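You operate a simulated robot arm through the tools that you are given. There is no shell and no other tool. Be economical: measure what you need, move in short steps, check, and stop when the job is done.

Carry out the task below with a simulated robot arm. There is one attempt and no reset: what you move stays moved.

TASK
Slide the brown pad along the table top until it stands next to the green brush.
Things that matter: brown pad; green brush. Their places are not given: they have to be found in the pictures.

It is judged by the outcome, as a careful person would: the job done as asked, and still so three seconds after it is handed in. It fails if anything else is knocked over, pushed out of place, dropped, spilled or broken.

THE ROBOT
A 7-joint arm with a two-finger parallel gripper, fixed in place. Base frame: the origin is at the foot of the arm, x ahead of it, y to its left, z up; the work surface is at about z = 0. Lengths are in m, angles in rad, forces in N, time in s.
With the tool pointing down near the work surface it reaches from about 0.24 to 0.62 m from the base axis. Its first joint turns from -1.152 to 1.152 rad. Payload 2.6 kg.
Tool frame: the origin (TCP) lies between the finger pads and is the grasp point; the fingertips stand 0.03 m ahead of it; z points along the fingers, y is the line along which they close. The gripper opens to 0.094 m. The fingers are 0.028 m wide and 0.01 m thick; the gripper's body (0.05 by 0.096 m) begins 0.055 m behind the TCP.
Orientation is that of the tool frame in the base frame, as a unit quaternion [x, y, z, w]. With the fingers straight down and closing along the base's y, the tool's x points along the base's -x, its y along +y and its z along -z.

THE INTERFACE
- The arm moves only by the tool apply_moves. Its argument "steps" is text: rows parted by semicolons, each of 6 numbers parted by spaces: the shift along the tool's x, y, z in m, then the turn, a rotation vector about the tool's x, y, z in rad. In form: dx dy dz wx wy wz; .... A call has 1 to 8 rows; each row shifts and turns the commanded pose from where the row before left it, along the tool's axes as they then stand. "claw" is the gripper command, from -1 (shut) to 1 (fully open), values between in proportion, set as the call begins (left out, the last holds). A row lasts 0.2 s, in which the tool goes at most 0.05 m and 0.15 rad; a call with a longer step from one row to the next is refused whole, and so is a gripper value outside its range. A pose out of reach is approached as far as the arm can. The call stops where the force on the tool passes 40 N (or 10 N more than at its start, if that is more) or the arm is blocked; 0.2 s more then pass. The fingers move at their own pace (about 0.072 m/s each) and stop on an object; they squeeze with about 43 N. The grip force told is the motor's: it shows also when the fingers shut on nothing. Time passes only in rows, and 0.2 s behind the last, so rows that do not move let the fingers close. It gives the time, the measured TCP pose, the force on the tool (base axes), the opening and the grip force at its end, in the units of the frame above (readings bear some noise).
- Cameras (640 x 400 px; columns grow to the right, rows downward): "scene" is fixed at [0.0107, 0.4147, 0.5724]; the picture's right is [-0.94, -0.34, 0.00], its down [-0.17, 0.46, -0.87] and it looks along [0.30, -0.82, -0.49] (base axes); focal length 315 px, centre (320, 200). "wrist" rides on the gripper at [-0.037, 0, -0.058] in the tool frame; the picture's right is [0.00, -1.00, 0.00], its down [0.97, 0.00, -0.24] and it looks along [0.24, 0.00, 0.97] (tool axes); focal length 218 px, centre (320, 200).
- capture(camera): a new picture of that camera. No time passes.
- locate(camera, pixels): for up to 12 pixels [column, row] of the newest picture of that camera ("zoom" is the newest enlarged one), the place [x, y, z] in the base frame of the surface seen there, good to about 0.002 m. No time passes.
- zoom(camera, box): a new picture of the part [left, top, right, bottom] of that camera's present view, enlarged. No time passes.
- close_job(): hands the job in; it is judged then, once.

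Work in short steps. Measure before you move; look again where a grasp or a placing could have gone wrong, and mend it. You have 60 turns and 16 pictures in all, the two below and enlarged ones among them. Open the gripper and draw the arm clear of the work before you hand the job in, unless the task says otherwise; then end with one line.

The tools are called after ">>>" as name(argument=value, ...) on one line, values as JSON. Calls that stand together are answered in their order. apply_moves: Moves the arm, as the interface text tells. Its arguments: {"type":"object","properties":{"steps":{"type":"string"},"claw":{"type":"number"}},"required":["steps"]} The other tools are called the same way: capture (camera) takes a picture; locate (camera, pixels) gives the place of the surface under pixels of a picture; zoom (camera, box) takes an enlarged picture of a part of a camera's view; close_job () hands the job in.

At the start:

```text
clock: 0.0
position: [0.3257, -0.3404, 0.2683]
orientation: [0.0, 1.0, 0.0, 0.0]
force: [-0.3, 0.3, 0.0]
opening: 0.094
finger_force: 0.1
```

scene: 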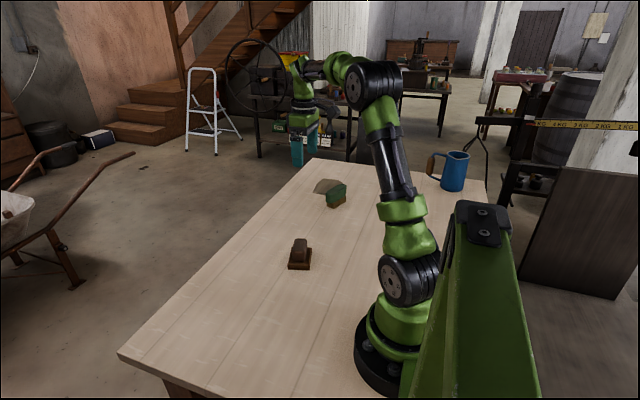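
wrist: 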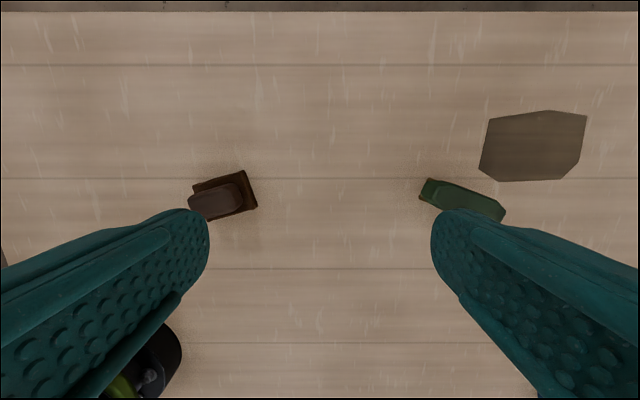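

The brown pad appears at scene (300,255) and the green brush at (336,198), with a flat patch next to the brush. I'll zoom in on that area to measure.

>>> zoom(camera="scene", box=[260, 165, 380, 285])

>>> locate(camera="wrist", pixels=[[194, 186], [243, 171], [257, 207], [215, 220], [200, 205], [232, 190], [428, 179], [504, 210], [420, 198], [480, 200], [490, 120], [535, 145]])

```text
3.33 times, centred on (320, 225) of scene
```

zoom: 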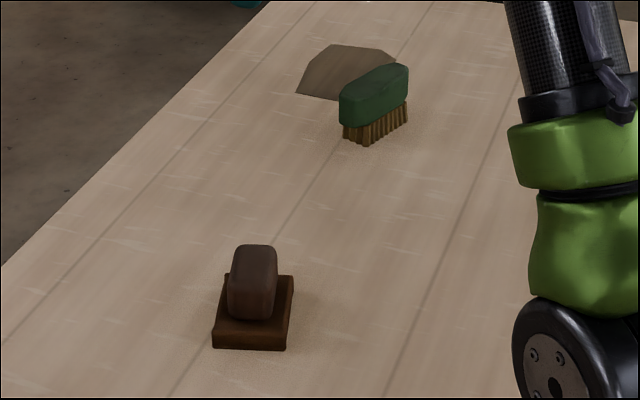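

```text
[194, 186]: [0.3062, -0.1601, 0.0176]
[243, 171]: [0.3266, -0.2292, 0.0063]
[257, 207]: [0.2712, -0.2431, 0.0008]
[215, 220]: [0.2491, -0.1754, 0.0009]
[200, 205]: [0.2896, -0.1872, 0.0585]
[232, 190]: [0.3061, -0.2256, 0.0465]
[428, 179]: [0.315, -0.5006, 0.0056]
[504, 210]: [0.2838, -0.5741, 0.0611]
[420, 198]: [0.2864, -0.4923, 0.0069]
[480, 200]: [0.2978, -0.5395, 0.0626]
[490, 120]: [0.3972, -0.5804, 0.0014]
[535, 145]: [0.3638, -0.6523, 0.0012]
```

>>> locate(camera="zoom", pixels=[[213, 347], [285, 349], [293, 278], [214, 330], [286, 332], [235, 250], [274, 250], [232, 315], [272, 315], [254, 248], [253, 262], [222, 280]])

>>> zoom(camera="wrist", box=[170, 150, 270, 230])

```text
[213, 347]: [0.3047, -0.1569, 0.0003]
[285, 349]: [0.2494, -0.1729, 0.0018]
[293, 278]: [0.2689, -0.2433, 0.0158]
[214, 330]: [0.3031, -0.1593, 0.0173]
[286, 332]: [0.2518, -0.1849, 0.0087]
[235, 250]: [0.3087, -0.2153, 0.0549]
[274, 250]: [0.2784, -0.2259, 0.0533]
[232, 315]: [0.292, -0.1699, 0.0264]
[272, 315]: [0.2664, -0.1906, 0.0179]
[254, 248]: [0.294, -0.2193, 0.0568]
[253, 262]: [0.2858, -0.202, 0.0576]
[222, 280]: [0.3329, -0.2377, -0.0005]
```

```text
5.00 times, centred on (220, 190) of wrist
```

zoom: 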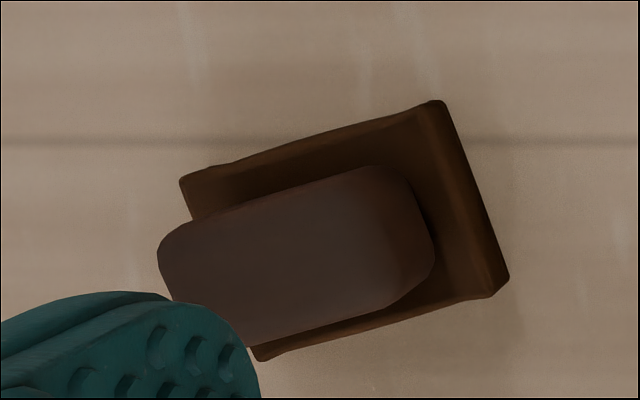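

The pad's base corners put its centre at about (0.288,-0.201), with the long axis about 17° off -y. Its handle is about 0.03 wide and its top is at z≈0.058. Next I measure the brush.

>>> zoom(camera="scene", box=[310, 170, 360, 220])

>>> zoom(camera="wrist", box=[400, 150, 520, 240])

```text
8.00 times, centred on (335, 195) of scene
```

zoom: 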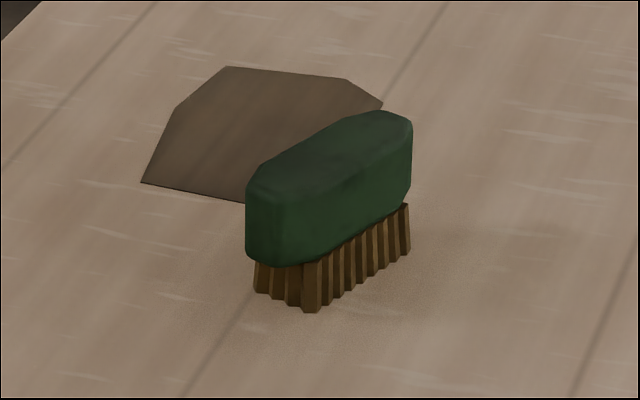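

```text
4.44 times, centred on (460, 195) of wrist
```

zoom: 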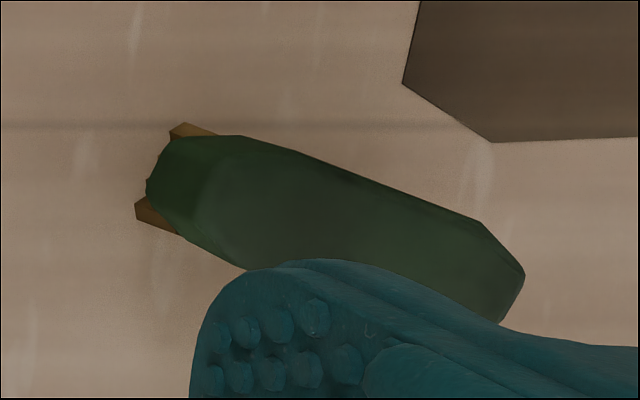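

>>> locate(camera="zoom", pixels=[[137, 216], [172, 132], [150, 190], [165, 150], [180, 232], [240, 140], [240, 262], [480, 225], [522, 275], [505, 318], [200, 190], [350, 220]])

>>> locate(camera="scene", pixels=[[330, 206], [334, 207], [348, 208], [342, 207], [361, 200], [341, 201], [348, 200], [331, 199], [336, 202], [361, 191]])

```text
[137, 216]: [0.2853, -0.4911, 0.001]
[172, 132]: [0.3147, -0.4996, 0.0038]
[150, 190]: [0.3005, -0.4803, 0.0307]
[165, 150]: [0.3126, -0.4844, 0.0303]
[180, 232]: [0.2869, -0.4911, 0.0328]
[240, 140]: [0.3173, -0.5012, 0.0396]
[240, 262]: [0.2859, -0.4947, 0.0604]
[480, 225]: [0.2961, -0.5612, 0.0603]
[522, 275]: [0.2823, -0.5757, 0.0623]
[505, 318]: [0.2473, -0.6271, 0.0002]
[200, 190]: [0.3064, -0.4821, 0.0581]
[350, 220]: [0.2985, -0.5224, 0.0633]
```

```text
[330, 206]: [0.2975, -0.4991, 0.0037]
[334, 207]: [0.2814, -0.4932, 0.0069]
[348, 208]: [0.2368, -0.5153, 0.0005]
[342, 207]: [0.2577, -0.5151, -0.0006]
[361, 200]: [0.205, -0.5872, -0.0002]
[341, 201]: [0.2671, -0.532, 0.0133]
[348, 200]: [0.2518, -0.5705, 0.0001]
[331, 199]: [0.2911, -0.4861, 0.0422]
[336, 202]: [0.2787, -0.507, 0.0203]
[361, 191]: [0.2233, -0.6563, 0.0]
```

The near end of the brush is at about (0.302,-0.480), with nothing between it and the pad. I'll go above the pad and begin turning the tool so the fingers close across the handle (yaw -73°).

>>> apply_moves(steps="0.0126 0.0465 0 0 0 0; 0.0126 0.0465 0 0 0 0; 0.0125 0.0464 0 0 0 0; 0 0 0.01 0 0 0.1416; 0 0 0.01 0 0 0.1416; 0 0 0.01 0 0 0.1416; 0 0 0.01 0 0 0.1416; 0 0 0.01 0 0 0.1416", claw=0.6)

>>> apply_moves(steps="0 0 0.02 0 0 0.1416; 0 0 0.02 0 0 0.1416; 0 0 0.02 0 0 0.1416; 0 0 0.01 0 0 0.1416; 0 0 0 0 0 0")

>>> capture(camera="wrist")

```text
clock: 1.8
position: [0.2873, -0.2004, 0.2181]
orientation: [0.348, 0.937, 0.0, -0.001]
force: [-0.6, 0.4, -0.1]
opening: 0.0751
finger_force: 0.0
```

```text
clock: 3.0
position: [0.288, -0.2008, 0.1479]
orientation: [0.595, 0.804, 0.0, 0.0]
force: [0.3, 0.7, -0.2]
opening: 0.0753
finger_force: 0.1
```

```text
9 pictures are left
```

wrist: 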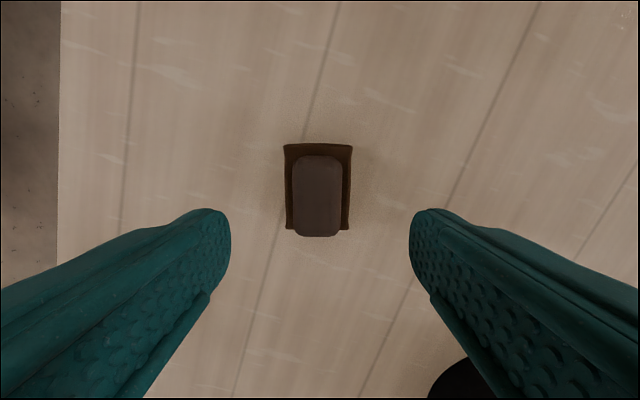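

The tool is aligned, with the handle centred at column 317. I'll check its fore-aft position before descending.

>>> locate(camera="wrist", pixels=[[317, 158], [317, 234], [294, 190], [339, 190], [317, 195], [318, 145], [287, 228], [349, 228], [285, 147], [351, 147]])

```text
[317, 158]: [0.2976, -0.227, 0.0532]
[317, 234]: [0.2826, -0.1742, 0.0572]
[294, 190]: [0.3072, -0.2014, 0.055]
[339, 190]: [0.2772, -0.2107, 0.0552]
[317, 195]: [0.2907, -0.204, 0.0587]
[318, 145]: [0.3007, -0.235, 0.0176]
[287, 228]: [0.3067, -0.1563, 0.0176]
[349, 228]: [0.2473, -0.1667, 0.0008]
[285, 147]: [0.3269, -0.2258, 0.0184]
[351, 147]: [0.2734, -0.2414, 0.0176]
```

The handle centre is at (0.2905,-0.202). I'll descend to TCP z≈0.054, which puts the tips at 0.024, above the base top at 0.018, and then close.

>>> apply_moves(steps="0 0.002 0.03 0 0 0; 0 0 0.03 0 0 0; 0 0 0.02 0 0 0; 0 0 0.013 0 0 0; 0 0 0 0 0 0")

>>> apply_moves(steps="0 0 0 0 0 0; 0 0 0 0 0 0; 0 0 0 0 0 0; 0 0 0 0 0 0", claw=-1)

```text
clock: 4.2
position: [0.2906, -0.2013, 0.0548]
orientation: [0.594, 0.804, 0.0, 0.0]
force: [0.0, 0.1, -0.7]
opening: 0.0752
finger_force: 0.0
```

```text
clock: 5.2
position: [0.2911, -0.2014, 0.0547]
orientation: [0.595, 0.804, 0.0, 0.001]
force: [0.5, -0.5, 0.2]
opening: 0.0397
finger_force: 43.0
```

The handle is gripped, with the opening at 0.040. I'll slide the pad along the table toward the brush, stopping short first.

>>> apply_moves(steps="-0.0136 -0.0033 0 0 0 0; -0.0272 -0.0065 0 0 0 0; -0.0272 -0.0065 0 0 0 0; -0.0272 -0.0065 0 0 0 0; -0.0272 -0.0065 0 0 0 0; -0.0272 -0.0065 0 0 0 0; -0.0272 -0.0065 0 0 0 0; -0.0136 -0.0033 0 0 0 0")

>>> zoom(camera="scene", box=[280, 150, 380, 250])

>>> capture(camera="wrist")

```text
clock: 7.0
position: [0.3019, -0.3958, 0.0555]
orientation: [0.595, 0.804, 0.0, -0.001]
force: [0.3, 0.3, -0.9]
opening: 0.0395
finger_force: 42.9
```

```text
4.00 times, centred on (330, 200) of scene
```

zoom: 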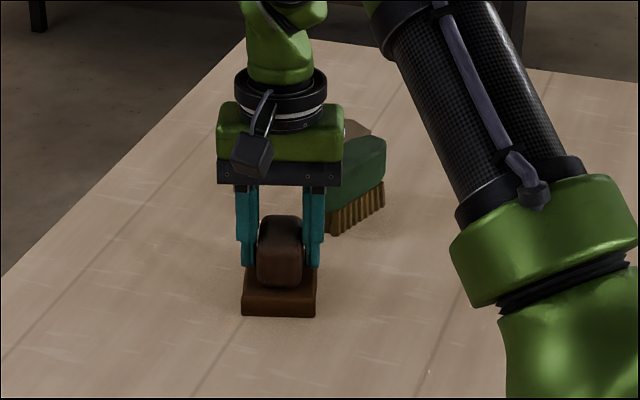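

```text
7 pictures are left
```

wrist: 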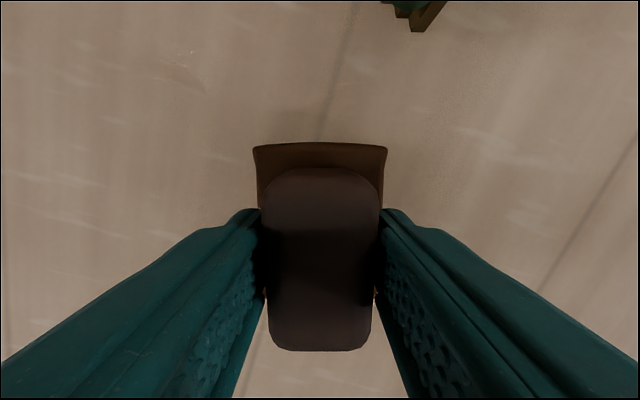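

The pad followed upright and the brush is now just ahead, at wrist (410,10). I'll measure the remaining gap.

>>> locate(camera="wrist", pixels=[[256, 147], [386, 149], [320, 143], [416, 28], [400, 14], [392, 5], [425, 5]])

```text
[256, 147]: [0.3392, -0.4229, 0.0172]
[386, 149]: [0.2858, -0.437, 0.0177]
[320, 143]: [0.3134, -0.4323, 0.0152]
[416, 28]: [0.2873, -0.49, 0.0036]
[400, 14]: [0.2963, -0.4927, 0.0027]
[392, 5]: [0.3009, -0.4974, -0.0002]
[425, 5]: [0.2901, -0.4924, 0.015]
```

The pad's leading corner is at y=-0.437 and the brush's end is at y≈-0.482. I'll slide 0.035 more straight along -y, leaving a gap of about 1 cm, lower slightly, then look.

>>> apply_moves(steps="-0.0084 -0.0026 0 0 0 0; -0.0084 -0.0026 0 0 0 0; -0.0084 -0.0025 0 0 0 0; -0.0083 -0.0025 0 0 0 0; 0 0 0.0005 0 0 0")

>>> capture(camera="wrist")

```text
clock: 8.2
position: [0.3023, -0.4318, 0.0555]
orientation: [0.595, 0.804, 0.0, 0.0]
force: [0.2, -0.3, 1.1]
opening: 0.0396
finger_force: 43.0
```

```text
6 pictures are left
```

wrist: 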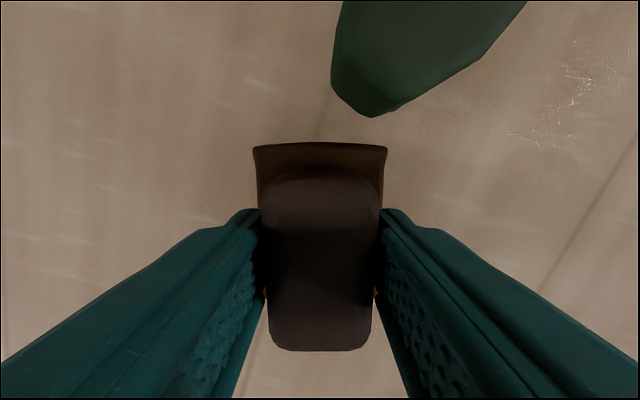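

>>> locate(camera="wrist", pixels=[[256, 148], [386, 149], [340, 145], [370, 112], [370, 90], [345, 95], [335, 80], [400, 100]])

```text
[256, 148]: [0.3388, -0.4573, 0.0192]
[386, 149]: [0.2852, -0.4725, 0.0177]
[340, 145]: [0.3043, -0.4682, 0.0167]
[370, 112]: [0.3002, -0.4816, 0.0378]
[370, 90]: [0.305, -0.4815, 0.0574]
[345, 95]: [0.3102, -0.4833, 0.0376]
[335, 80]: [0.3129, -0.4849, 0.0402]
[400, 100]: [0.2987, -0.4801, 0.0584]
```

The gap is about 11 mm. I'll slide 5 mm closer, release and retreat straight up.

>>> apply_moves(steps="-0.0024 -0.0007 0 0 0 0; -0.0024 -0.0007 0 0 0 0; 0 0 0 0 0 0")

>>> apply_moves(steps="0 0 0 0 0 0; 0 0 0 0 0 0; 0 0 0 0 0 0", claw=0.4)

>>> apply_moves(steps="0 0 -0.015 0 0 0; 0 0 -0.03 0 0 0; 0 0 -0.03 0 0 0; 0 0 -0.03 0 0 0; 0.04 0 -0.02 0 0 0; 0.04 0 -0.02 0 0 0; 0.04 0 0 0 0 0; 0.04 0 0 0 0 0")

>>> zoom(camera="scene", box=[280, 150, 380, 250])

>>> capture(camera="wrist")

```text
clock: 9.0
position: [0.3031, -0.4363, 0.0544]
orientation: [0.595, 0.804, 0.0, 0.0]
force: [0.0, 3.7, 3.0]
opening: 0.0393
finger_force: 42.8
```

```text
clock: 9.8
position: [0.3028, -0.4355, 0.054]
orientation: [0.595, 0.804, 0.001, 0.0]
force: [0.4, 0.0, 0.2]
opening: 0.0657
finger_force: 0.0
```

```text
clock: 11.6
position: [0.2552, -0.2824, 0.1998]
orientation: [0.595, 0.804, 0.0, 0.0]
force: [-0.3, -0.2, -0.6]
opening: 0.066
finger_force: 0.0
```

```text
4.00 times, centred on (330, 200) of scene
```

zoom: 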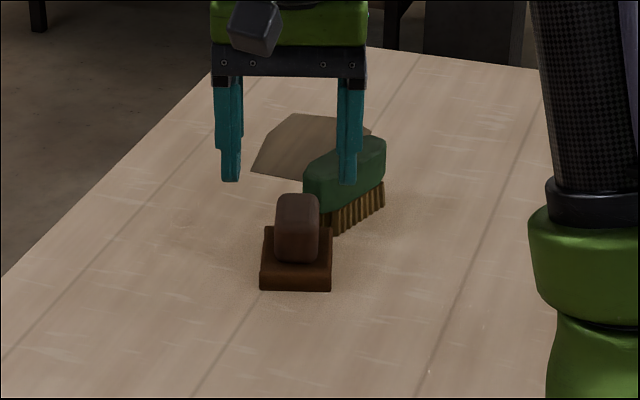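

```text
4 pictures are left
```

wrist: 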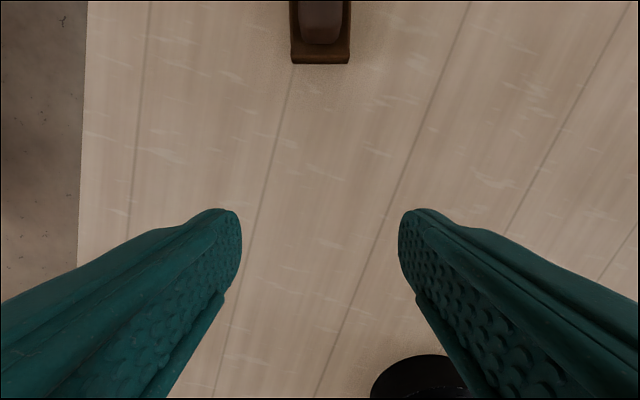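

The pad stands flat right beside the brush, and the brush is where it was (its bristles still end at zoom (385,208)). The gripper is open and clear, so I'm handing in.

>>> close_job()

```text
The job is handed in.
```

The brown pad has been slid along the table and now stands next to the green brush, about 6 mm from its near end; the brush has not moved.
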